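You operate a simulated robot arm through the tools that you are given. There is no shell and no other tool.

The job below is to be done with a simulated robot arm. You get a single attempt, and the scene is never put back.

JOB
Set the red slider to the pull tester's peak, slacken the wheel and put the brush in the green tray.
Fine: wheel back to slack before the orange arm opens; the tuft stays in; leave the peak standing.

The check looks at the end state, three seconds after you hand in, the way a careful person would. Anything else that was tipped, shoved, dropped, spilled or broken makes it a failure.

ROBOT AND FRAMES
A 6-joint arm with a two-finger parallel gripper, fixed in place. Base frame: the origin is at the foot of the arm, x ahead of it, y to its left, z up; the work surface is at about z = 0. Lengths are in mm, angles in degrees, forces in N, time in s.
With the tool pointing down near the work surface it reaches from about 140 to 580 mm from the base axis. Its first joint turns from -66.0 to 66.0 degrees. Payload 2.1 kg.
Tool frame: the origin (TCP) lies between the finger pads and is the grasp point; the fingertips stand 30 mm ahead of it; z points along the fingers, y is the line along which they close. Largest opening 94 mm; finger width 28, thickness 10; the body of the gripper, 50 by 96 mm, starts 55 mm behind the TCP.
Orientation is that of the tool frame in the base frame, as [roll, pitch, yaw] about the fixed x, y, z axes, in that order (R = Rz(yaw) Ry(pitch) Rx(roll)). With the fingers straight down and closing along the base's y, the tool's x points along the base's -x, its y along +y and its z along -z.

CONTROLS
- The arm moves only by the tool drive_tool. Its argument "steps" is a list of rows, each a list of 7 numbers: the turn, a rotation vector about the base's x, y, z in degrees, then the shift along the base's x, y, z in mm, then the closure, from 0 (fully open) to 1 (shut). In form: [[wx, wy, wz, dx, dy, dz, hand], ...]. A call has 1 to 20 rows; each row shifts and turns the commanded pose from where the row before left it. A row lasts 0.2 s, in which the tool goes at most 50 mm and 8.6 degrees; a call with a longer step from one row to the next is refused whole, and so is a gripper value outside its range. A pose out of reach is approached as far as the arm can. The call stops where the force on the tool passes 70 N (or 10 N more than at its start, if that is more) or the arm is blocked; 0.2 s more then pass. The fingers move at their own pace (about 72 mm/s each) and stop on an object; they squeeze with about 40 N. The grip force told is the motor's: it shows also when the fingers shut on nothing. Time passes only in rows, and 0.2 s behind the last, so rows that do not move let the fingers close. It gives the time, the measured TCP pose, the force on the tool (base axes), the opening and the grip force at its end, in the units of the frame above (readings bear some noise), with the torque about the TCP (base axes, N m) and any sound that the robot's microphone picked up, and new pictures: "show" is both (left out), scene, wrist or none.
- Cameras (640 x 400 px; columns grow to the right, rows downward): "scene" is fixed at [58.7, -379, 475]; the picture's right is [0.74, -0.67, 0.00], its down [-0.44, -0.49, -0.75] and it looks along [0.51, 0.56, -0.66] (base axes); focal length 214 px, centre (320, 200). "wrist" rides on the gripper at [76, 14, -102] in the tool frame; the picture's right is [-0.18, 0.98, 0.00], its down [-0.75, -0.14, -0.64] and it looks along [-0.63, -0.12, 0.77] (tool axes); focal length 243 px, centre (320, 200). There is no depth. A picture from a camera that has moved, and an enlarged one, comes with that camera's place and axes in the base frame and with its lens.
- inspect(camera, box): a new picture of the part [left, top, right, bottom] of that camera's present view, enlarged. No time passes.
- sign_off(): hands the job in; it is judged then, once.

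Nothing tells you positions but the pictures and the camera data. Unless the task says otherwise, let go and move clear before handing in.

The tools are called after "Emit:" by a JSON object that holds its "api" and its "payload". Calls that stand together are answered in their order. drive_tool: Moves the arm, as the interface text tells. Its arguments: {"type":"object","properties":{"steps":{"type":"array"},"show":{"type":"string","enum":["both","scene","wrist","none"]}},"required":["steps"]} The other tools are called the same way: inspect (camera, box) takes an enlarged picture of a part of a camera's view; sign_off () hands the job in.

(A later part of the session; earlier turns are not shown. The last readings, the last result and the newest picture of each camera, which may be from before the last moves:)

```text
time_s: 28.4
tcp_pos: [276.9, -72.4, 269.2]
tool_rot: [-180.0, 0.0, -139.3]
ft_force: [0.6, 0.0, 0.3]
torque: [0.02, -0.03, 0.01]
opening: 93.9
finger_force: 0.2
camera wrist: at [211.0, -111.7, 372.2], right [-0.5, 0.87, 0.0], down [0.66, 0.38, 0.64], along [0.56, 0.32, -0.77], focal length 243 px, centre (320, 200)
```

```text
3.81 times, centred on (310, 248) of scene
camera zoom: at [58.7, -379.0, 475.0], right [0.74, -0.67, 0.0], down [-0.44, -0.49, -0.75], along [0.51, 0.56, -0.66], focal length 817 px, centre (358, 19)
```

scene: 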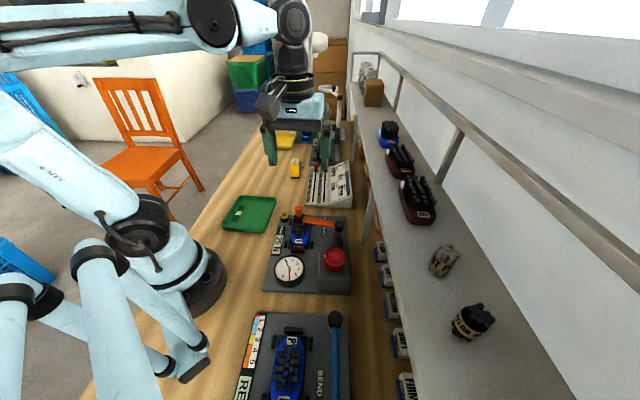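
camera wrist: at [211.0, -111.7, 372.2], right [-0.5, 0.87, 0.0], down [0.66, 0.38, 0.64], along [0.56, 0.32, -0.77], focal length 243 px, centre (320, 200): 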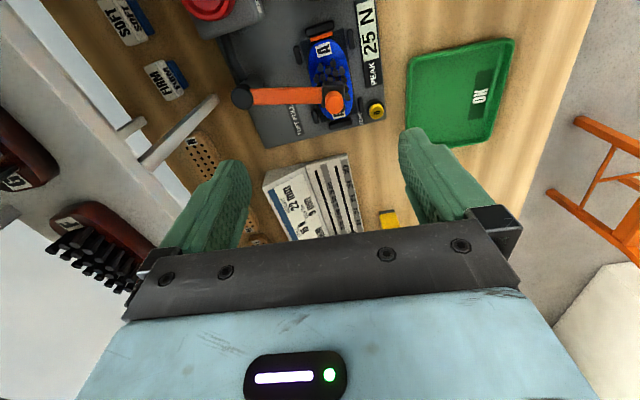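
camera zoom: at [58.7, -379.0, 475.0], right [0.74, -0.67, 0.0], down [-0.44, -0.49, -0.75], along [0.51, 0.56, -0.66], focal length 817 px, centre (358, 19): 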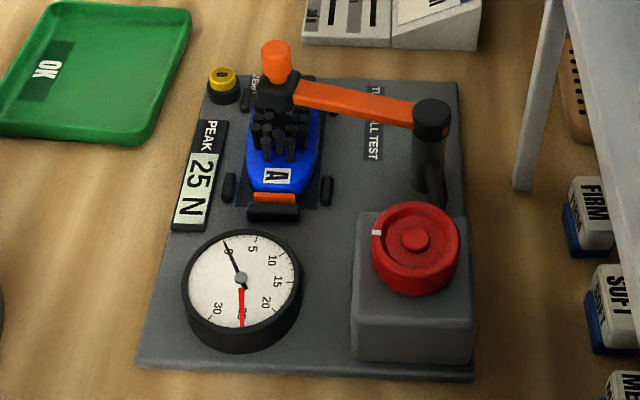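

The tester is slack. I'll look closely at the jaw, arm and pivot to see how the arm opens.

Emit:
{"api": "inspect", "payload": {"camera": "scene", "box": [285, 200, 320, 245]}}

Emit:
{"api": "inspect", "payload": {"camera": "scene", "box": [310, 205, 350, 250]}}

Emit:
{"api": "inspect", "payload": {"camera": "wrist", "box": [290, 20, 390, 130]}}

Emit:
{"api": "inspect", "payload": {"camera": "wrist", "box": [220, 60, 320, 130]}}

```text
8.89 times, centred on (302, 222) of scene
camera zoom: at [58.7, -379.0, 475.0], right [0.74, -0.67, 0.0], down [-0.44, -0.49, -0.75], along [0.51, 0.56, -0.66], focal length 1906 px, centre (476, 0)
```

zoom: 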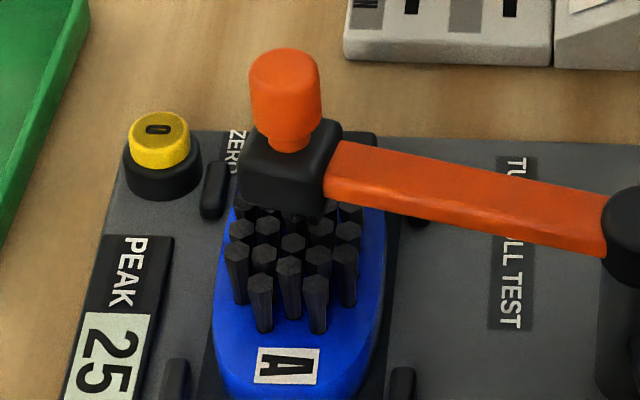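

```text
8.89 times, centred on (330, 228) of scene
camera zoom: at [58.7, -379.0, 475.0], right [0.74, -0.67, 0.0], down [-0.44, -0.49, -0.75], along [0.51, 0.56, -0.66], focal length 1906 px, centre (231, -44)
```

zoom: 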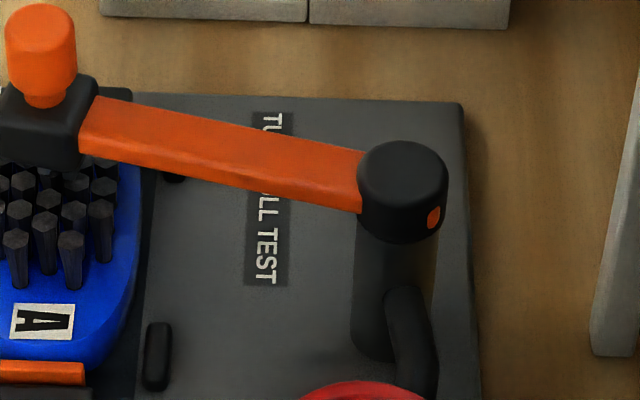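

```text
3.64 times, centred on (340, 75) of wrist
camera zoom: at [211.0, -111.7, 372.2], right [-0.5, 0.87, 0.0], down [0.66, 0.38, 0.64], along [0.56, 0.32, -0.77], focal length 882 px, centre (247, 654)
```

zoom: 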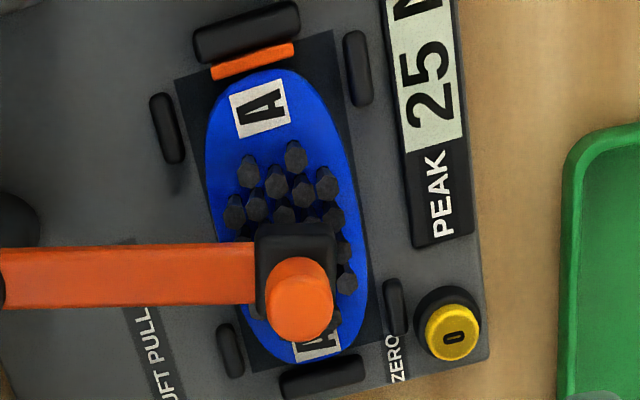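

```text
5.71 times, centred on (270, 95) of wrist
camera zoom: at [211.0, -111.7, 372.2], right [-0.5, 0.87, 0.0], down [0.66, 0.38, 0.64], along [0.56, 0.32, -0.77], focal length 1386 px, centre (606, 800)
```

zoom: 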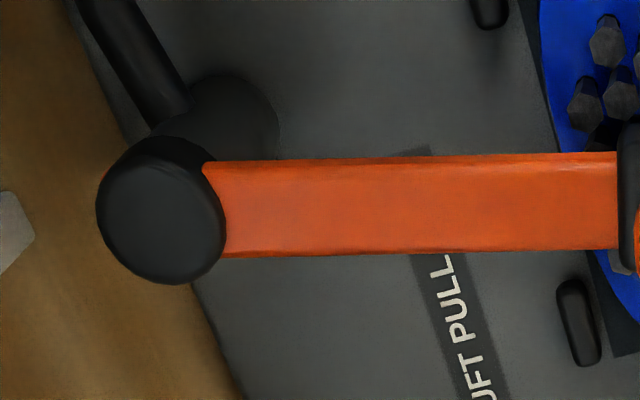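

The pivot is a vertical post near (334,-146), and the knob is near (278,-57) with its top at about z 113. The jaw block sits just above the tufts, so the arm should swing flat. I'll turn the hand so the fingers straddle the knob across the swing direction.

Emit:
{"api": "drive_tool", "payload": {"steps": [[0, 0, -8.22, 0.1, 1.3, -6, 0], [0, 0, -8.22, 0.1, 1.3, -6, 0], [0, 0, -8.22, 0.1, 1.3, -6, 0], [0, 0, -8.22, 0.1, 1.3, -6, 0], [0, 0, -8.22, 0.1, 1.3, -6, 0], [0, 0, -8.22, 0.1, 1.3, -6, 0], [0, 0, -8.22, 0.1, 1.3, -6, 0], [0, 0, -8.22, 0.1, 1.3, -6, 0], [0, 0, -8.22, 0.1, 1.3, -6, 0], [0, 0, -8.22, 0.1, 1.3, -6, 0], [0, 0, -8.22, 0.1, 1.3, -6, 0], [0, 0, -8.22, 0.1, 1.3, -6, 0], [0, 0, 0, 0, 0, 0, 0]], "show": "wrist"}}

Emit:
{"api": "inspect", "payload": {"camera": "wrist", "box": [240, 50, 400, 160]}}

```text
time_s: 31.2
tcp_pos: [277.9, -57.5, 198.7]
tool_rot: [179.9, 0.0, 122.0]
ft_force: [0.4, 0.3, 0.4]
torque: [0.03, -0.01, -0.01]
opening: 94.0
finger_force: 0.0
camera wrist: at [249.8, 13.8, 301.0], right [0.93, 0.36, 0.0], down [0.28, -0.71, 0.64], along [0.23, -0.6, -0.77], focal length 243 px, centre (320, 200)
```

wrist: 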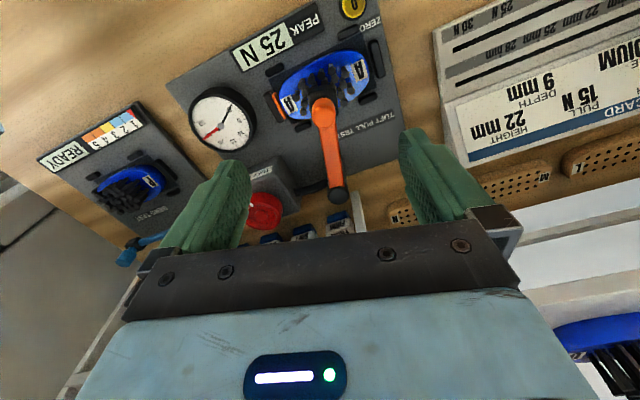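

```text
3.64 times, centred on (320, 105) of wrist
camera zoom: at [249.8, 13.8, 301.0], right [0.93, 0.36, 0.0], down [0.28, -0.71, 0.64], along [0.23, -0.6, -0.77], focal length 882 px, centre (320, 546)
```

zoom: 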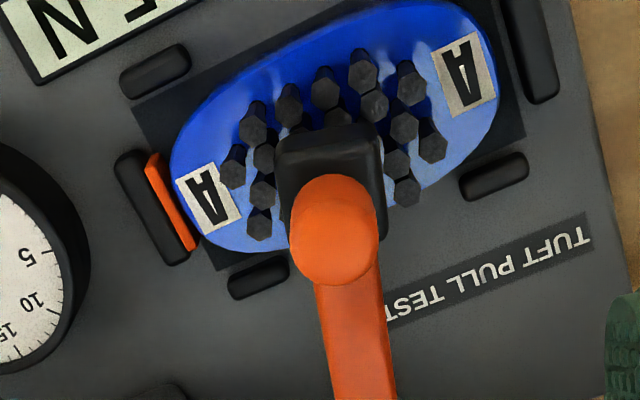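

The knob is centred between the fingers at about (279,-55), top near z 110. I'll descend around it with the hand open.

Emit:
{"api": "drive_tool", "payload": {"steps": [[0, 0, 0, 0.5, 1.2, -18, 0], [0, 0, 0, 0.5, 1.2, -18, 0], [0, 0, 0, 0, 0, -18, 0], [0, 0, 0, 0, 0, -14, 0], [0, 0, 0, 0, 0, -8, 0], [0, 0, 0, 0, 0, 0, 0]], "show": "both"}}

Emit:
{"api": "inspect", "payload": {"camera": "wrist", "box": [220, 80, 420, 220]}}

Emit:
{"api": "inspect", "payload": {"camera": "scene", "box": [270, 180, 350, 240]}}

```text
time_s: 32.6
tcp_pos: [278.8, -54.9, 120.7]
tool_rot: [180.0, 0.0, 122.1]
ft_force: [0.0, 0.1, -0.3]
torque: [-0.03, 0.0, 0.0]
opening: 93.9
finger_force: 0.0
camera wrist: at [250.3, 16.0, 224.1], right [0.93, 0.37, 0.0], down [0.28, -0.71, 0.64], along [0.24, -0.6, -0.77], focal length 243 px, centre (320, 200)
```

scene: 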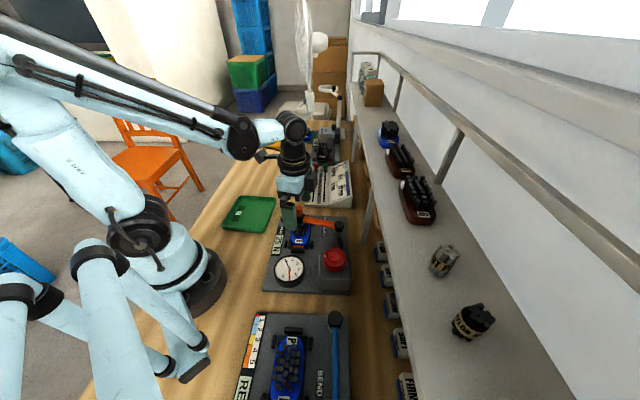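
wrist: 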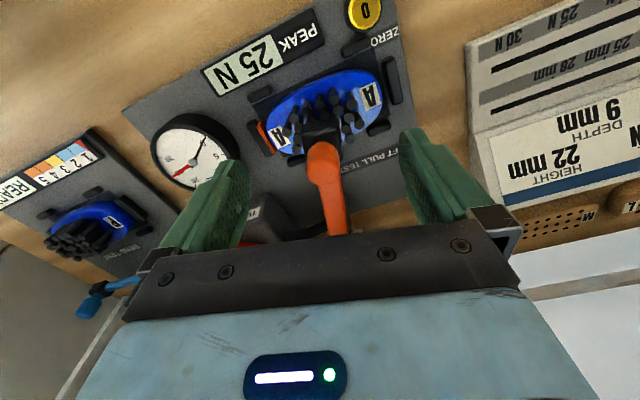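

```text
2.86 times, centred on (320, 150) of wrist
camera zoom: at [250.3, 16.0, 224.1], right [0.93, 0.37, 0.0], down [0.28, -0.71, 0.64], along [0.24, -0.6, -0.77], focal length 693 px, centre (320, 343)
```

zoom: 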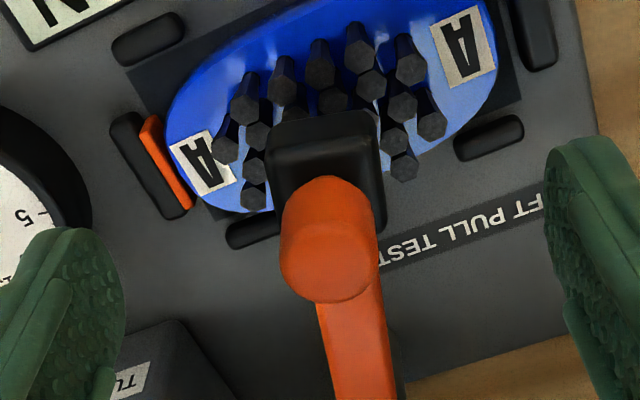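

```text
6.67 times, centred on (310, 210) of scene
camera zoom: at [58.7, -379.0, 475.0], right [0.74, -0.67, 0.0], down [-0.44, -0.49, -0.75], along [0.51, 0.56, -0.66], focal length 1430 px, centre (387, 133)
```

zoom: 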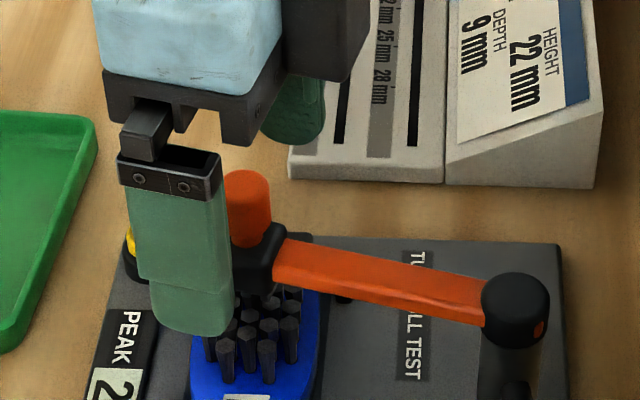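

The knob sits between the fingers. I'll close to a loose cage about 30 mm wide and nudge it gently away from the wheel to test the swing.

Emit:
{"api": "drive_tool", "payload": {"steps": [[0, 0, 0, 0, 0, 0, 0.4], [0, 0, 0, 0, 0, 0, 0.68], [0, 0, 0, 0, 0, 0, 0.68], [0, 0, -2, 3.2, 1.9, 0, 0.68], [0, 0, -2, 3.3, 1.8, 0, 0.68], [0, 0, 0, 0, 0, 0, 0.68]], "show": "wrist"}}

Emit:
{"api": "inspect", "payload": {"camera": "scene", "box": [270, 180, 350, 240]}}

```text
time_s: 34.0
tcp_pos: [285.5, -51.5, 121.4]
tool_rot: [180.0, 0.0, 118.0]
ft_force: [-0.3, -0.5, 0.3]
torque: [-0.02, 0.03, 0.01]
opening: 30.0
finger_force: 0.1
camera wrist: at [262.7, 21.7, 225.0], right [0.95, 0.3, 0.0], down [0.23, -0.73, 0.64], along [0.19, -0.61, -0.77], focal length 243 px, centre (320, 200)
```

wrist: 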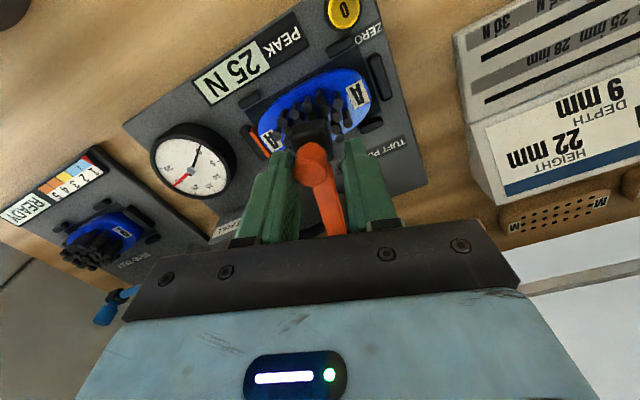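

```text
6.67 times, centred on (310, 210) of scene
camera zoom: at [58.7, -379.0, 475.0], right [0.74, -0.67, 0.0], down [-0.44, -0.49, -0.75], along [0.51, 0.56, -0.66], focal length 1430 px, centre (387, 133)
```

zoom: 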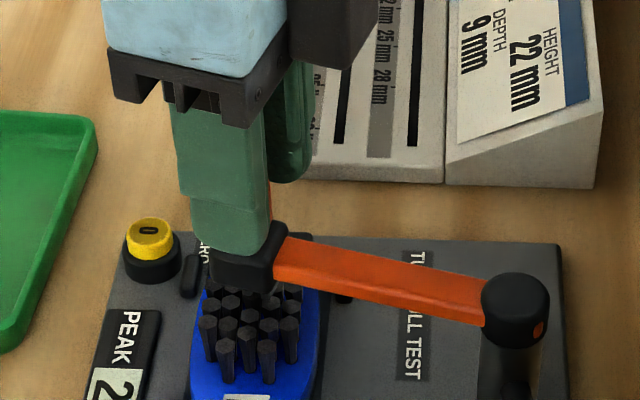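

Nothing has touched yet. I'll continue in small steps and watch the force.

Emit:
{"api": "drive_tool", "payload": {"steps": [[0, 0, -1, 1.7, 0.9, 0, 0.68], [0, 0, -1, 1.7, 0.8, 0, 0.68], [0, 0, -1, 1.7, 0.8, 0, 0.68], [0, 0, 0, 0, 0, 0, 0.68]], "show": "wrist"}}

Emit:
{"api": "inspect", "payload": {"camera": "wrist", "box": [220, 80, 420, 220]}}

Emit:
{"api": "inspect", "payload": {"camera": "scene", "box": [270, 180, 350, 240]}}

```text
time_s: 35.0
tcp_pos: [290.5, -49.7, 122.4]
tool_rot: [-180.0, 0.0, 115.1]
ft_force: [-0.6, 0.5, -0.4]
torque: [0.01, 0.02, -0.02]
opening: 30.4
finger_force: 0.0
camera wrist: at [272.0, 25.2, 225.1], right [0.97, 0.25, 0.0], down [0.19, -0.74, 0.64], along [0.16, -0.62, -0.77], focal length 243 px, centre (320, 200)
```

wrist: 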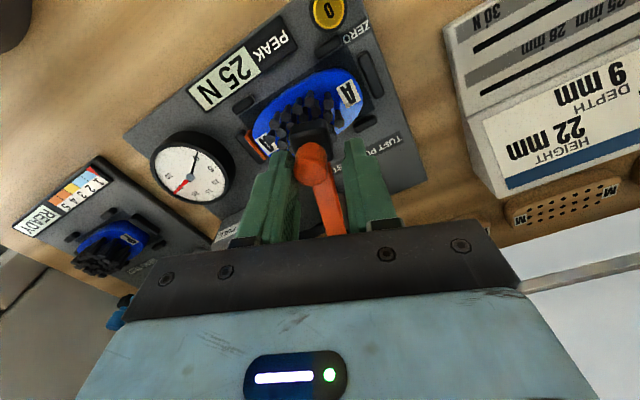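

```text
2.86 times, centred on (320, 150) of wrist
camera zoom: at [272.0, 25.2, 225.1], right [0.97, 0.25, 0.0], down [0.19, -0.74, 0.64], along [0.16, -0.62, -0.77], focal length 693 px, centre (320, 343)
```

zoom: 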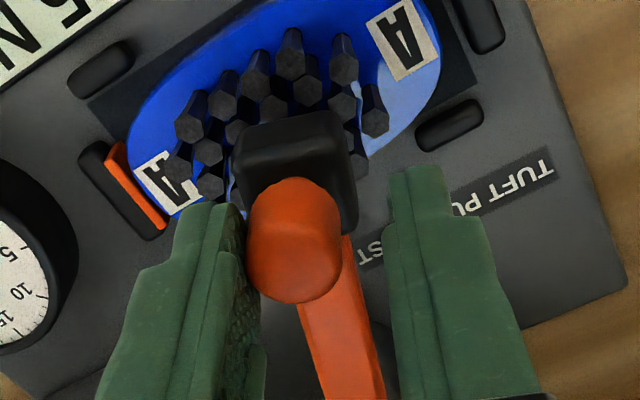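

```text
6.67 times, centred on (310, 210) of scene
camera zoom: at [58.7, -379.0, 475.0], right [0.74, -0.67, 0.0], down [-0.44, -0.49, -0.75], along [0.51, 0.56, -0.66], focal length 1430 px, centre (387, 133)
```

zoom: 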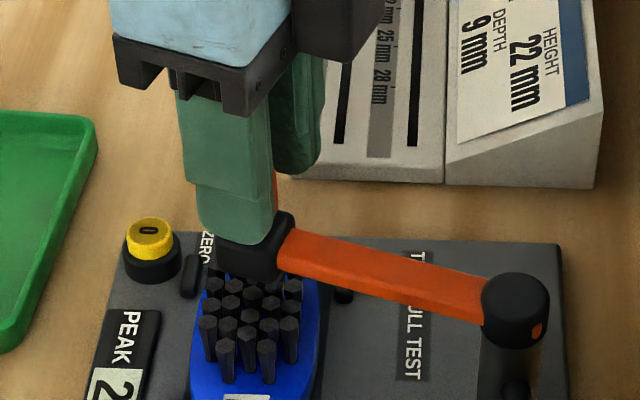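

The arm is moving freely with almost no force, and the tufts look intact. I'll carry on along the arc and check.

Emit:
{"api": "drive_tool", "payload": {"steps": [[0, 0, -4, 6.9, 2.6, 0, 0.68], [0, 0, -4, 7.1, 2.2, 0, 0.68], [0, 0, -4, 7.2, 1.6, 0, 0.68], [0, 0, -4, 7.4, 1.2, 0, 0.68], [0, 0, 0, 0, 0, 0, 0.68]], "show": "both"}}

Emit:
{"api": "inspect", "payload": {"camera": "scene", "box": [270, 180, 350, 240]}}

Emit:
{"api": "inspect", "payload": {"camera": "wrist", "box": [220, 80, 420, 220]}}

```text
time_s: 36.2
tcp_pos: [319.5, -41.5, 121.2]
tool_rot: [-179.8, 0.0, 99.0]
ft_force: [-0.6, -0.5, -0.4]
torque: [0.0, -0.01, 0.0]
opening: 30.2
finger_force: 0.1
camera wrist: at [321.6, 34.9, 225.0], right [1.0, -0.03, 0.0], down [-0.02, -0.77, 0.64], along [-0.02, -0.64, -0.77], focal length 243 px, centre (320, 200)
```

scene: 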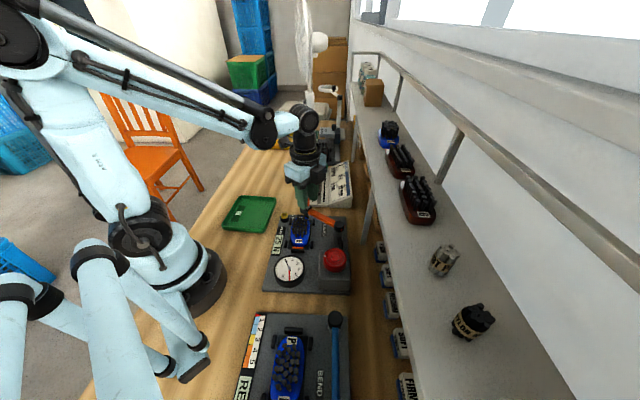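
wrist: 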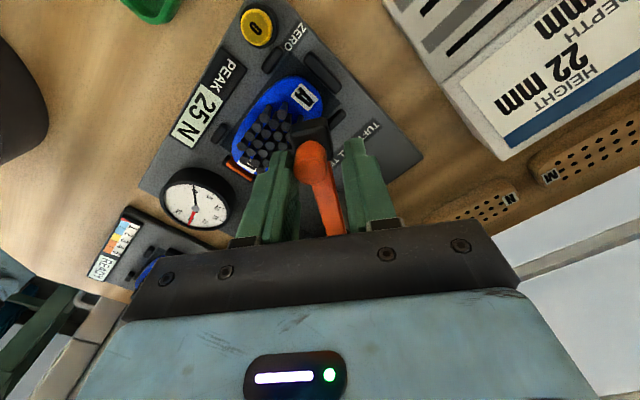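

```text
6.67 times, centred on (310, 210) of scene
camera zoom: at [58.7, -379.0, 475.0], right [0.74, -0.67, 0.0], down [-0.44, -0.49, -0.75], along [0.51, 0.56, -0.66], focal length 1430 px, centre (387, 133)
```

zoom: 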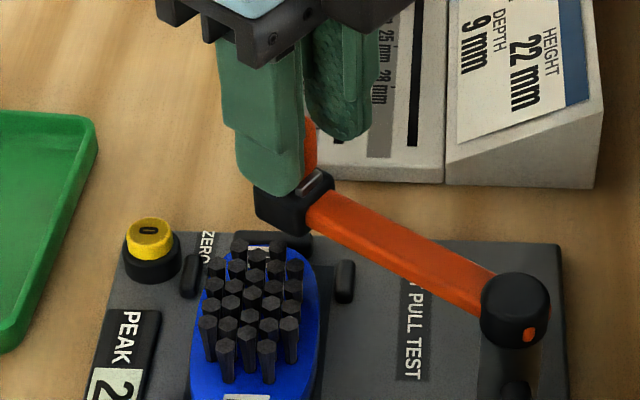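

```text
2.86 times, centred on (320, 150) of wrist
camera zoom: at [321.6, 34.9, 225.0], right [1.0, -0.03, 0.0], down [-0.02, -0.77, 0.64], along [-0.02, -0.64, -0.77], focal length 693 px, centre (320, 343)
```

zoom: 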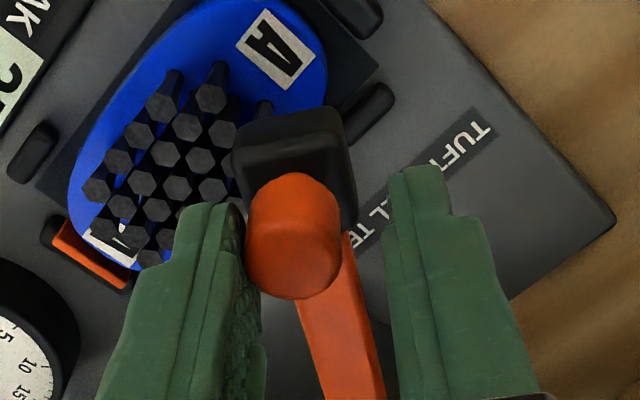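

The arm swings away cleanly and the tufts are all standing. I'll open it fully.

Emit:
{"api": "drive_tool", "payload": {"steps": [[0, 0, -4, 7.3, 0.7, 0, 0.68], [0, 0, -4, 7.5, 0.1, 0, 0.68], [0, 0, -4, 7.4, -0.4, 0, 0.68], [0, 0, -4, 7.3, -0.9, 0, 0.68], [0, 0, -4, 7.3, -1.4, 0, 0.68], [0, 0, -4, 7.2, -1.9, 0, 0.68], [0, 0, -4, 7.0, -2.5, 0, 0.68], [0, 0, -4, 6.8, -2.9, 0, 0.68], [0, 0, -4, 6.6, -3.3, 0, 0.68], [0, 0, -4, 6.3, -3.8, 0, 0.68], [0, 0, 0, 0, 0, 0, 0.68]], "show": "both"}}

Emit:
{"api": "inspect", "payload": {"camera": "scene", "box": [260, 190, 380, 300]}}

```text
time_s: 38.6
tcp_pos: [390.6, -56.4, 122.0]
tool_rot: [180.0, 0.0, 59.0]
ft_force: [0.0, -0.4, 0.3]
torque: [0.01, -0.01, -0.03]
opening: 30.4
finger_force: 0.5
camera wrist: at [442.3, -0.5, 224.9], right [0.75, -0.66, 0.0], down [-0.51, -0.57, 0.64], along [-0.43, -0.48, -0.77], focal length 243 px, centre (320, 200)
```

scene: 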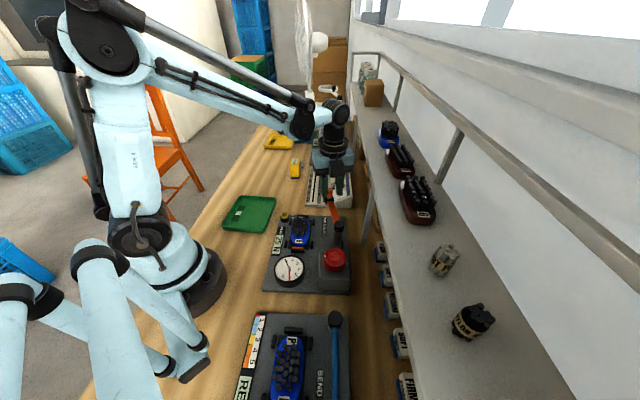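
wrist: 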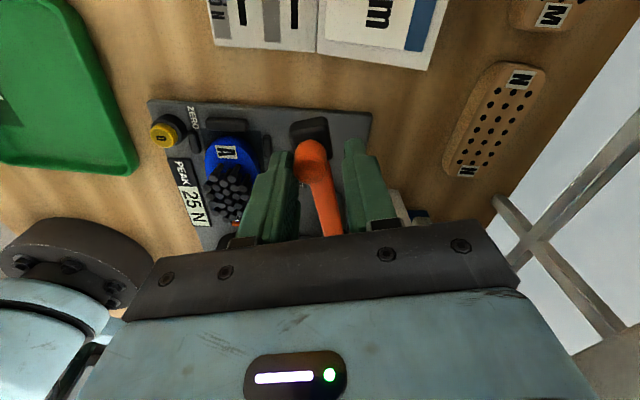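

```text
3.64 times, centred on (320, 245) of scene
camera zoom: at [58.7, -379.0, 475.0], right [0.74, -0.67, 0.0], down [-0.44, -0.49, -0.75], along [0.51, 0.56, -0.66], focal length 780 px, centre (320, 36)
```

zoom: 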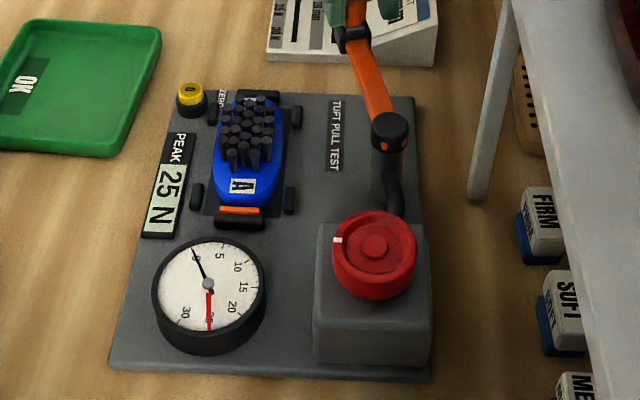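

The arm is open about 60°, the brush is free, and the peak still reads 25 N. I'll push it a little further, then rise clear of the knob.

Emit:
{"api": "drive_tool", "payload": {"steps": [[0, 0, -4, 6.1, -4.3, 0, 0.68], [0, 0, -4, 5.8, -4.6, 0, 0.68], [0, 0, -4, 5.4, -5.1, 0, 0.68], [0, 0, 0, -2, 2, 0, 0.68], [0, 0, 0, 0, 0, 0, 0.3], [0, 0, 0, 0, 0, 20, 0.3], [0, 0, 0, 0, 0, 35, 0.3], [0, 0, 0, 0, 0, 35, 0], [0, 0, 0, 0, 0, 30, 0]], "show": "both"}}

Emit:
{"api": "inspect", "payload": {"camera": "scene", "box": [260, 190, 380, 300]}}

```text
time_s: 40.6
tcp_pos: [405.1, -71.1, 242.5]
tool_rot: [180.0, 0.0, 47.0]
ft_force: [-0.2, 0.1, 0.9]
torque: [0.0, -0.02, 0.0]
opening: 93.9
finger_force: 0.0
camera wrist: at [467.4, -25.6, 345.7], right [0.59, -0.8, 0.0], down [-0.62, -0.46, 0.64], along [-0.52, -0.38, -0.77], focal length 243 px, centre (320, 200)
```

scene: 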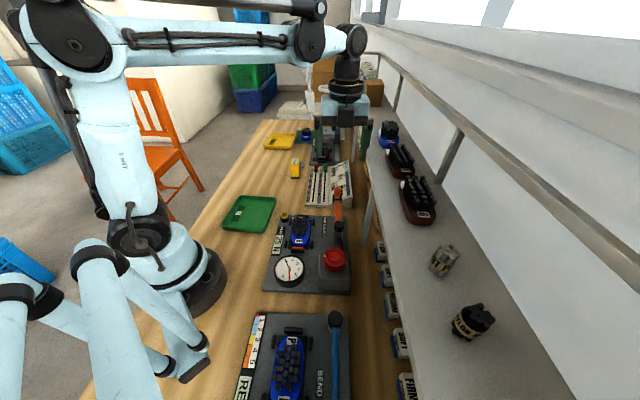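
wrist: 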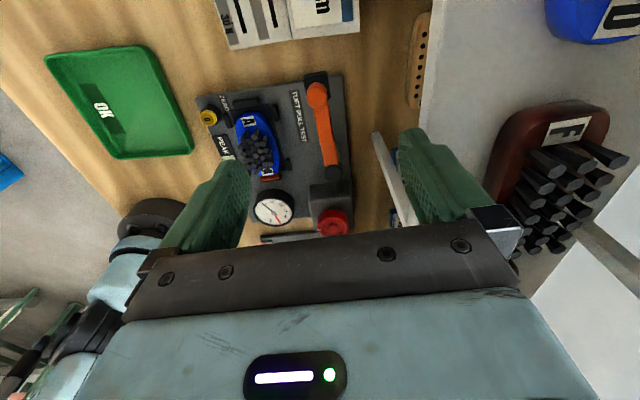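

```text
3.64 times, centred on (320, 245) of scene
camera zoom: at [58.7, -379.0, 475.0], right [0.74, -0.67, 0.0], down [-0.44, -0.49, -0.75], along [0.51, 0.56, -0.66], focal length 780 px, centre (320, 36)
```

zoom: 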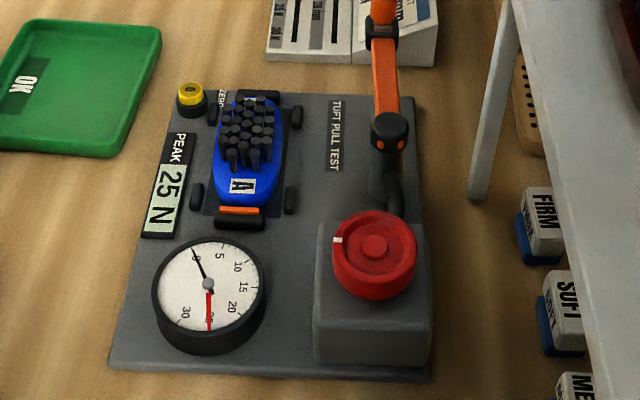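

The arm is parked open. I'll move above the brush with the fingers set to close across its width.

Emit:
{"api": "drive_tool", "payload": {"steps": [[0, 0, -1, -21, 2, 0, 0], [0, 0, -1, -21, 2, 0, 0], [0, 0, 0, -21, 2, -10, 0], [0, 0, 0, -22, 3, -15, 0], [0, 0, 0, -22, 3, -20, 0], [0, 0, 0, -21, 2, -20, 0], [0, 0, 0, 0, 0, 0, 0]], "show": "wrist"}}

Emit:
{"api": "inspect", "payload": {"camera": "wrist", "box": [240, 60, 400, 170]}}

Emit:
{"api": "inspect", "payload": {"camera": "scene", "box": [270, 205, 330, 255]}}

```text
time_s: 42.2
tcp_pos: [276.4, -56.6, 176.0]
tool_rot: [-179.9, 0.0, 45.2]
ft_force: [0.9, -0.8, -1.1]
torque: [0.0, -0.01, 0.01]
opening: 93.9
finger_force: 0.0
camera wrist: at [341.4, -12.9, 279.1], right [0.57, -0.82, 0.0], down [-0.63, -0.43, 0.64], along [-0.53, -0.36, -0.77], focal length 243 px, centre (320, 200)
```

wrist: 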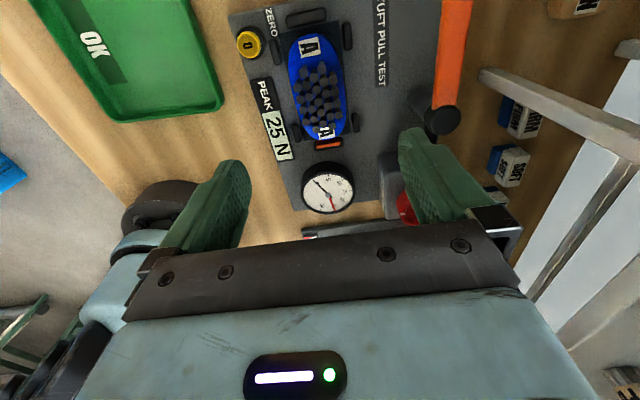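

```text
3.64 times, centred on (320, 115) of wrist
camera zoom: at [341.4, -12.9, 279.1], right [0.57, -0.82, 0.0], down [-0.63, -0.43, 0.64], along [-0.53, -0.36, -0.77], focal length 882 px, centre (320, 509)
```

zoom: 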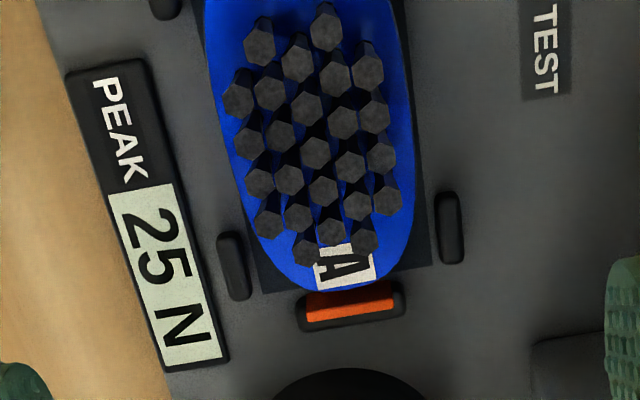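

```text
8.00 times, centred on (300, 230) of scene
camera zoom: at [58.7, -379.0, 475.0], right [0.74, -0.67, 0.0], down [-0.44, -0.49, -0.75], along [0.51, 0.56, -0.66], focal length 1716 px, centre (480, -40)
```

zoom: 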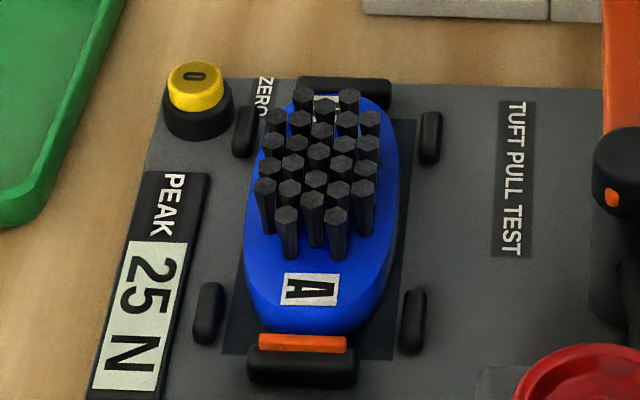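

The brush is about 53 mm wide and centred near (281,-54). The peak display is close on one side, so I'll preshape the fingers to about 64 mm before going down beside it.

Emit:
{"api": "drive_tool", "payload": {"steps": [[0, 0, 0, 2.2, 1.1, -16, 0.33], [0, 0, 0, 2.1, 1.1, -20, 0.33], [0, 0, 0, 0, 0, -20, 0.33], [0, 0, 0, 0, 0, -20, 0.33], [0, 0, 0, 0, 0, 0, 0.33]], "show": "wrist"}}

Emit:
{"api": "inspect", "payload": {"camera": "wrist", "box": [220, 60, 420, 220]}}

Emit:
{"api": "inspect", "payload": {"camera": "scene", "box": [270, 195, 330, 255]}}

```text
time_s: 43.4
tcp_pos: [282.2, -54.1, 100.1]
tool_rot: [180.0, 0.0, 45.1]
ft_force: [1.1, -0.1, 0.7]
torque: [-0.03, 0.03, 0.03]
opening: 63.2
finger_force: 0.1
camera wrist: at [345.9, -11.7, 203.9], right [0.57, -0.82, 0.0], down [-0.63, -0.43, 0.64], along [-0.53, -0.36, -0.77], focal length 243 px, centre (320, 200)
```

wrist: 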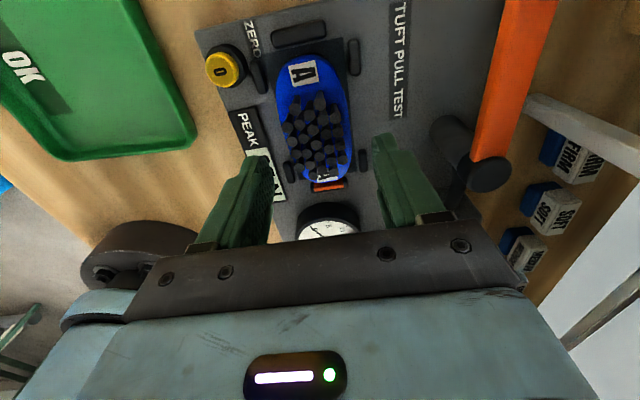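

```text
2.50 times, centred on (320, 140) of wrist
camera zoom: at [345.9, -11.7, 203.9], right [0.57, -0.82, 0.0], down [-0.63, -0.43, 0.64], along [-0.53, -0.36, -0.77], focal length 606 px, centre (320, 350)
```

zoom: 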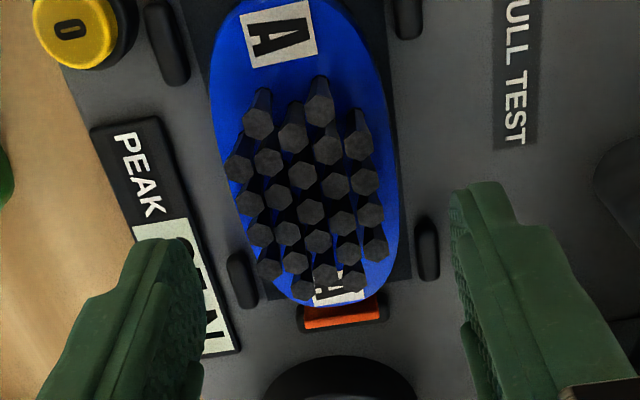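

```text
6.67 times, centred on (300, 225) of scene
camera zoom: at [58.7, -379.0, 475.0], right [0.74, -0.67, 0.0], down [-0.44, -0.49, -0.75], along [0.51, 0.56, -0.66], focal length 1430 px, centre (453, 33)
```

zoom: 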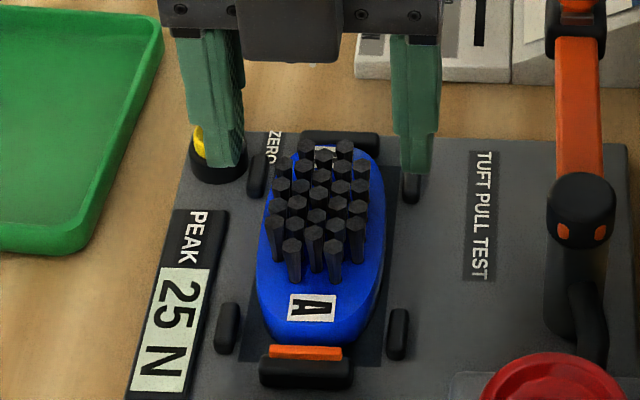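

The brush measures about 52 mm wide with its top at z ≈ 28. I'll shift 1–2 mm to centre on it, narrow to 59 mm and descend in small steps.

Emit:
{"api": "drive_tool", "payload": {"steps": [[0, 0, 0, -1.3, 1.3, -10, 0.37], [0, 0, 0, 0, 0, -14, 0.37], [0, 0, 0, 0, 0, -10, 0.37], [0, 0, 0, 0, 0, 0, 0.37]], "show": "wrist"}}

Emit:
{"api": "inspect", "payload": {"camera": "wrist", "box": [220, 80, 420, 220]}}

Emit:
{"api": "inspect", "payload": {"camera": "scene", "box": [270, 195, 330, 255]}}

```text
time_s: 44.4
tcp_pos: [281.8, -52.7, 65.6]
tool_rot: [-180.0, 0.0, 45.1]
ft_force: [-0.2, -0.3, -0.2]
torque: [0.01, 0.01, 0.03]
opening: 59.1
finger_force: 0.0
camera wrist: at [345.4, -9.7, 170.0], right [0.57, -0.82, 0.0], down [-0.63, -0.43, 0.64], along [-0.53, -0.36, -0.77], focal length 243 px, centre (320, 200)
```

wrist: 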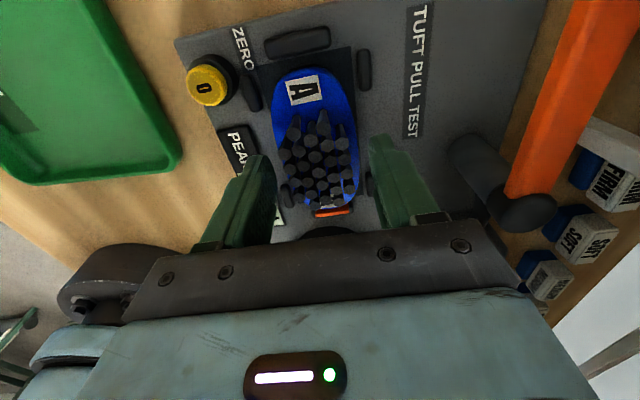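

```text
2.86 times, centred on (320, 150) of wrist
camera zoom: at [345.4, -9.7, 170.0], right [0.57, -0.82, 0.0], down [-0.63, -0.43, 0.64], along [-0.53, -0.36, -0.77], focal length 693 px, centre (320, 343)
```

zoom: 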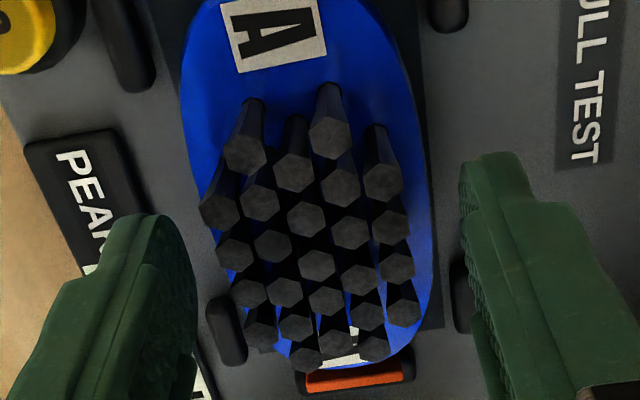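

```text
6.67 times, centred on (300, 225) of scene
camera zoom: at [58.7, -379.0, 475.0], right [0.74, -0.67, 0.0], down [-0.44, -0.49, -0.75], along [0.51, 0.56, -0.66], focal length 1430 px, centre (453, 33)
```

zoom: 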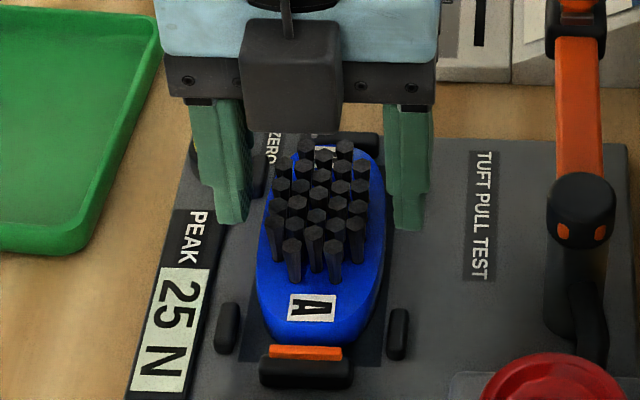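

There's a small clearance on both sides. I'll shift 1 mm more and lower to grasp height in small steps.

Emit:
{"api": "drive_tool", "payload": {"steps": [[0, 0, 0, -0.7, 0.7, -7, 0.37], [0, 0, 0, 0, 0, -5, 0.37], [0, 0, 0, 0, 0, -4, 0.37], [0, 0, 0, 0, 0, -3, 0.37], [0, 0, 0, 0, 0, 0, 0.37]], "show": "none"}}

Emit:
{"api": "inspect", "payload": {"camera": "wrist", "box": [220, 100, 420, 240]}}

Emit:
{"api": "inspect", "payload": {"camera": "scene", "box": [270, 195, 330, 255]}}

```text
time_s: 45.6
tcp_pos: [279.4, -51.1, 46.5]
tool_rot: [-179.9, 0.0, 45.1]
ft_force: [0.8, -0.1, 0.5]
torque: [-0.01, -0.01, 0.01]
opening: 59.1
finger_force: 0.2
```

```text
2.86 times, centred on (320, 170) of wrist
camera zoom: at [344.1, -8.8, 150.5], right [0.57, -0.82, 0.0], down [-0.63, -0.43, 0.64], along [-0.53, -0.36, -0.77], focal length 693 px, centre (320, 286)
```

zoom: 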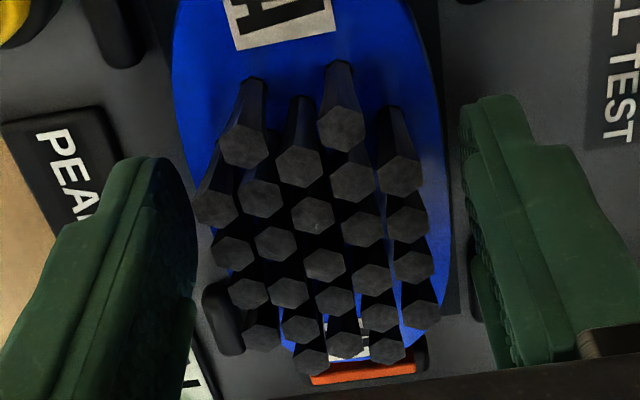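

```text
6.67 times, centred on (300, 225) of scene
camera zoom: at [58.7, -379.0, 475.0], right [0.74, -0.67, 0.0], down [-0.44, -0.49, -0.75], along [0.51, 0.56, -0.66], focal length 1430 px, centre (453, 33)
```

zoom: 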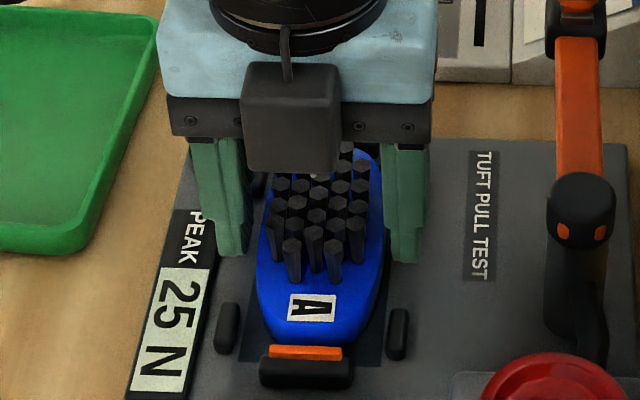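

Both fingers are beside the brush body with no contact. I'll go 1.5 mm lower and close on it.

Emit:
{"api": "drive_tool", "payload": {"steps": [[0, 0, 0, 0, 0, -1.5, 0.37], [0, 0, 0, 0, 0, 0, 0.42], [0, 0, 0, 0, 0, 0, 0.46], [0, 0, 0, 0, 0, 0, 0.55], [0, 0, 0, 0, 0, 0, 0.55], [0, 0, 0, 0, 0, 0, 0.55]], "show": "wrist"}}

Emit:
{"api": "inspect", "payload": {"camera": "wrist", "box": [220, 100, 420, 240]}}

Emit:
{"api": "inspect", "payload": {"camera": "scene", "box": [270, 195, 330, 255]}}

```text
time_s: 47.0
tcp_pos: [278.9, -50.7, 45.4]
tool_rot: [180.0, 0.0, 45.1]
ft_force: [0.4, -0.2, 0.3]
torque: [-0.01, -0.01, -0.02]
opening: 50.9
finger_force: 39.4
camera wrist: at [343.6, -8.5, 149.5], right [0.57, -0.82, 0.0], down [-0.63, -0.43, 0.64], along [-0.53, -0.36, -0.77], focal length 243 px, centre (320, 200)
```

wrist: 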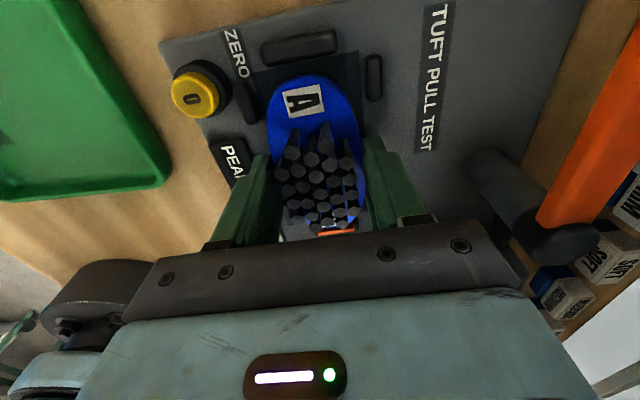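

```text
2.86 times, centred on (320, 170) of wrist
camera zoom: at [343.6, -8.5, 149.5], right [0.57, -0.82, 0.0], down [-0.63, -0.43, 0.64], along [-0.53, -0.36, -0.77], focal length 693 px, centre (320, 286)
```

zoom: 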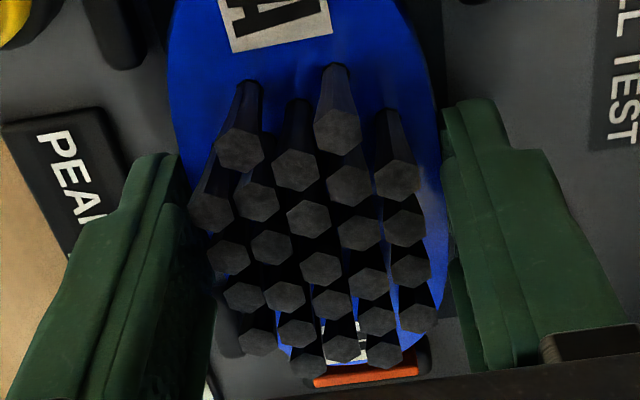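

```text
6.67 times, centred on (300, 225) of scene
camera zoom: at [58.7, -379.0, 475.0], right [0.74, -0.67, 0.0], down [-0.44, -0.49, -0.75], along [0.51, 0.56, -0.66], focal length 1430 px, centre (453, 33)
```

zoom: 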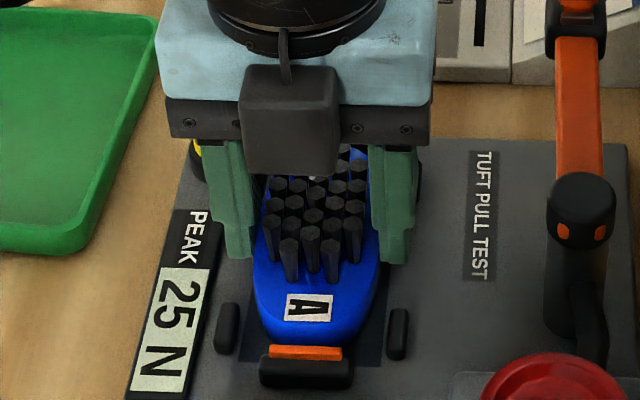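

I have a firm grip on the brush, with 50.9 mm of opening. I'll lift slowly and watch for any resistance.

Emit:
{"api": "drive_tool", "payload": {"steps": [[0, 0, 0, 0, 0, 2, 0.55], [0, 0, 0, 0, 0, 3, 0.55], [0, 0, 0, 0, 0, 5, 0.55], [0, 0, 0, 0, 0, 0, 0.55]], "show": "none"}}

Emit:
{"api": "inspect", "payload": {"camera": "scene", "box": [270, 195, 330, 255]}}

```text
time_s: 48.0
tcp_pos: [280.0, -51.8, 56.2]
tool_rot: [180.0, 0.0, 45.1]
ft_force: [-0.8, 0.3, -1.2]
torque: [-0.03, 0.04, -0.01]
opening: 50.7
finger_force: 39.1
```

```text
6.67 times, centred on (300, 225) of scene
camera zoom: at [58.7, -379.0, 475.0], right [0.74, -0.67, 0.0], down [-0.44, -0.49, -0.75], along [0.51, 0.56, -0.66], focal length 1430 px, centre (453, 33)
```

zoom: 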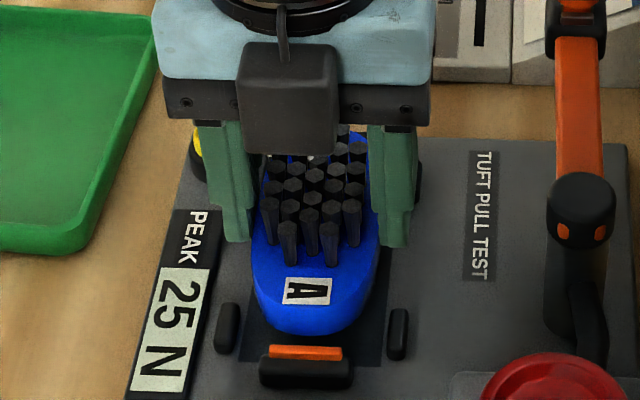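

The brush came out freely, showing only its light weight. I'll lift it clear and carry it over the green tray, centred near (221,108).

Emit:
{"api": "drive_tool", "payload": {"steps": [[0, 0, 0, 0, 0, 15, 0.55], [0, 0, 0, 0, 0, 25, 0.55], [0, 0, 0, 0, 0, 25, 0.55], [0, 0, 0, 0, 0, 15, 0.55], [0, 0, 0, -8.4, 22.8, 0, 0.55], [0, 0, 0, -8.4, 22.8, 0, 0.55], [0, 0, 0, -8.4, 22.8, 0, 0.55], [0, 0, 0, -8.4, 22.8, 0, 0.55], [0, 0, 0, -8.4, 22.8, 0, 0.55], [0, 0, 0, -8.4, 22.8, 0, 0.55], [0, 0, 0, -8.4, 22.8, 0, 0.55], [0, 0, 0, 0, 0, 0, 0.55]], "show": "both"}}

Emit:
{"api": "inspect", "payload": {"camera": "scene", "box": [190, 150, 310, 250]}}

```text
time_s: 50.6
tcp_pos: [219.5, 110.9, 135.3]
tool_rot: [-180.0, 0.0, 45.1]
ft_force: [0.4, 1.0, -1.2]
torque: [0.0, 0.03, -0.01]
opening: 50.6
finger_force: 39.7
camera wrist: at [283.8, 152.8, 238.7], right [0.57, -0.82, 0.0], down [-0.63, -0.43, 0.64], along [-0.53, -0.36, -0.77], focal length 243 px, centre (320, 200)
```

scene: 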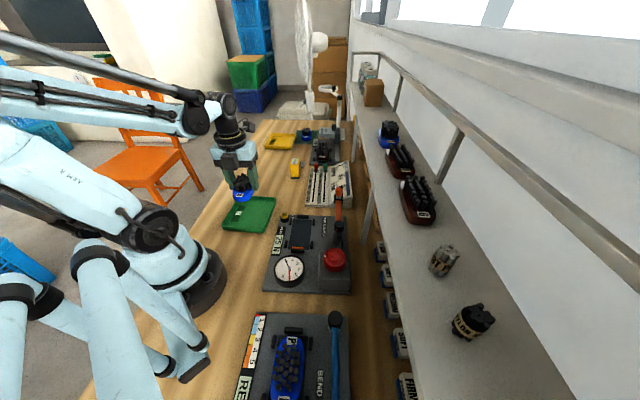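
wrist: 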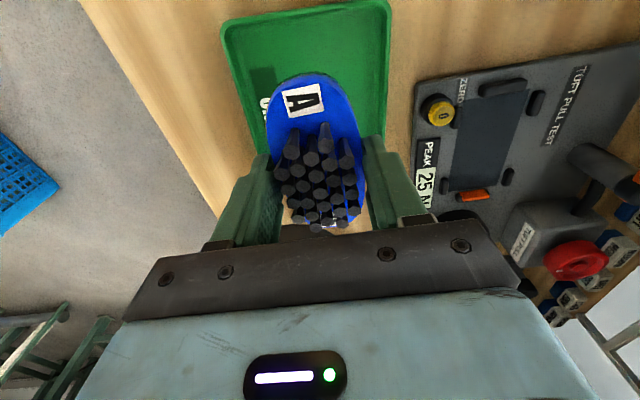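

```text
4.00 times, centred on (250, 200) of scene
camera zoom: at [58.7, -379.0, 475.0], right [0.74, -0.67, 0.0], down [-0.44, -0.49, -0.75], along [0.51, 0.56, -0.66], focal length 858 px, centre (600, 200)
```

zoom: 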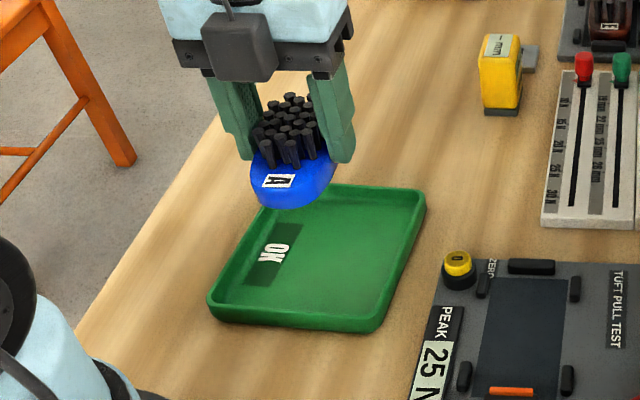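

The brush is centred over the tray. I'll lower it gently until it touches the floor.

Emit:
{"api": "drive_tool", "payload": {"steps": [[0, 0, 0, 0, 0, -20, 0.55], [0, 0, 0, 0, 0, -25, 0.55], [0, 0, 0, 0, 0, -25, 0.55], [0, 0, 0, 0, 0, -15, 0.55], [0, 0, 0, 0, 0, -4, 0.55], [0, 0, 0, 0, 0, -2, 0.55], [0, 0, 0, 0, 0, 0, 0.55]], "show": "wrist"}}

Emit:
{"api": "inspect", "payload": {"camera": "scene", "box": [200, 170, 290, 240]}}

```text
time_s: 52.2
tcp_pos: [221.6, 108.9, 44.6]
tool_rot: [-180.0, 0.0, 45.1]
ft_force: [-0.2, -0.1, -2.0]
torque: [0.02, 0.0, 0.02]
opening: 50.6
finger_force: 39.8
camera wrist: at [285.2, 151.4, 148.5], right [0.57, -0.82, 0.0], down [-0.63, -0.43, 0.64], along [-0.53, -0.36, -0.77], focal length 243 px, centre (320, 200)
```

wrist: 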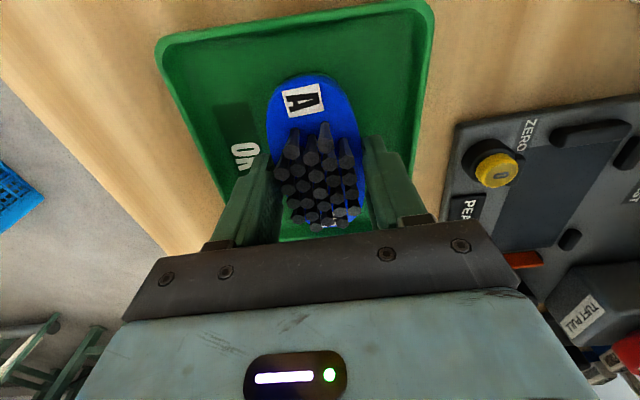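

```text
5.71 times, centred on (245, 205) of scene
camera zoom: at [58.7, -379.0, 475.0], right [0.74, -0.67, 0.0], down [-0.44, -0.49, -0.75], along [0.51, 0.56, -0.66], focal length 1226 px, centre (749, 171)
```

zoom: 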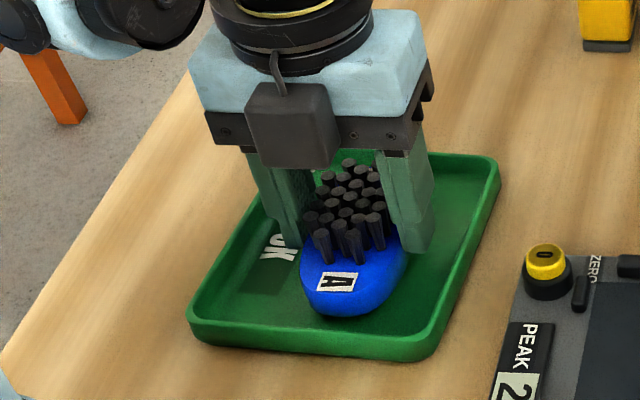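

Emit:
{"api": "drive_tool", "payload": {"steps": [[0, 0, 0, 0, 0, -2, 0.55], [0, 0, 0, 0, 0, -2, 0.55], [0, 0, 0, 0, 0, 0, 0.55]], "show": "none"}}

Emit:
{"api": "inspect", "payload": {"camera": "scene", "box": [200, 170, 290, 240]}}

```text
time_s: 53.0
tcp_pos: [220.6, 107.5, 40.4]
tool_rot: [180.0, 0.0, 45.1]
ft_force: [-0.2, 0.2, -1.1]
torque: [0.01, 0.06, 0.01]
opening: 50.9
finger_force: 40.2
```

```text
5.71 times, centred on (245, 205) of scene
camera zoom: at [58.7, -379.0, 475.0], right [0.74, -0.67, 0.0], down [-0.44, -0.49, -0.75], along [0.51, 0.56, -0.66], focal length 1226 px, centre (749, 171)
```

zoom: 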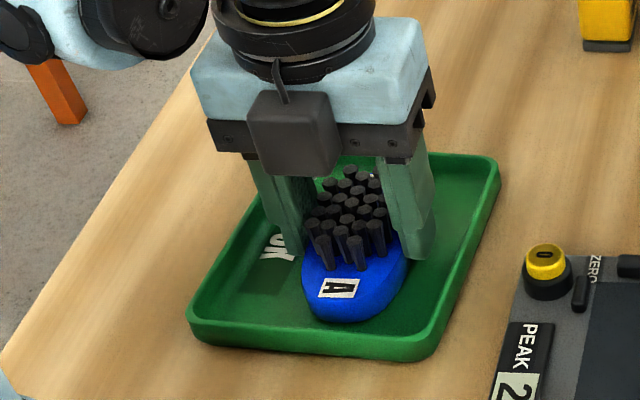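

Emit:
{"api": "drive_tool", "payload": {"steps": [[0, 0, 0, 0, 0, -1, 0.55], [0, 0, 0, 0, 0, -1, 0.55], [0, 0, 0, 0, 0, 0, 0.55]], "show": "none"}}

Emit:
{"api": "drive_tool", "payload": {"steps": [[0, 0, 0, 0, 0, -1, 0.55], [0, 0, 0, 0, 0, 0, 0.55]], "show": "none"}}

```text
time_s: 53.8
tcp_pos: [221.2, 109.6, 39.7]
tool_rot: [-179.9, 0.0, 45.1]
ft_force: [-2.4, -2.7, 42.0]
torque: [-0.2, 0.17, -0.02]
opening: 50.9
finger_force: 40.5
```

```text
time_s: 54.4
tcp_pos: [220.2, 109.4, 38.8]
tool_rot: [179.9, -0.1, 45.1]
ft_force: [1.5, -3.3, 42.4]
torque: [-0.13, -0.05, 0.02]
opening: 50.5
finger_force: 40.1
```

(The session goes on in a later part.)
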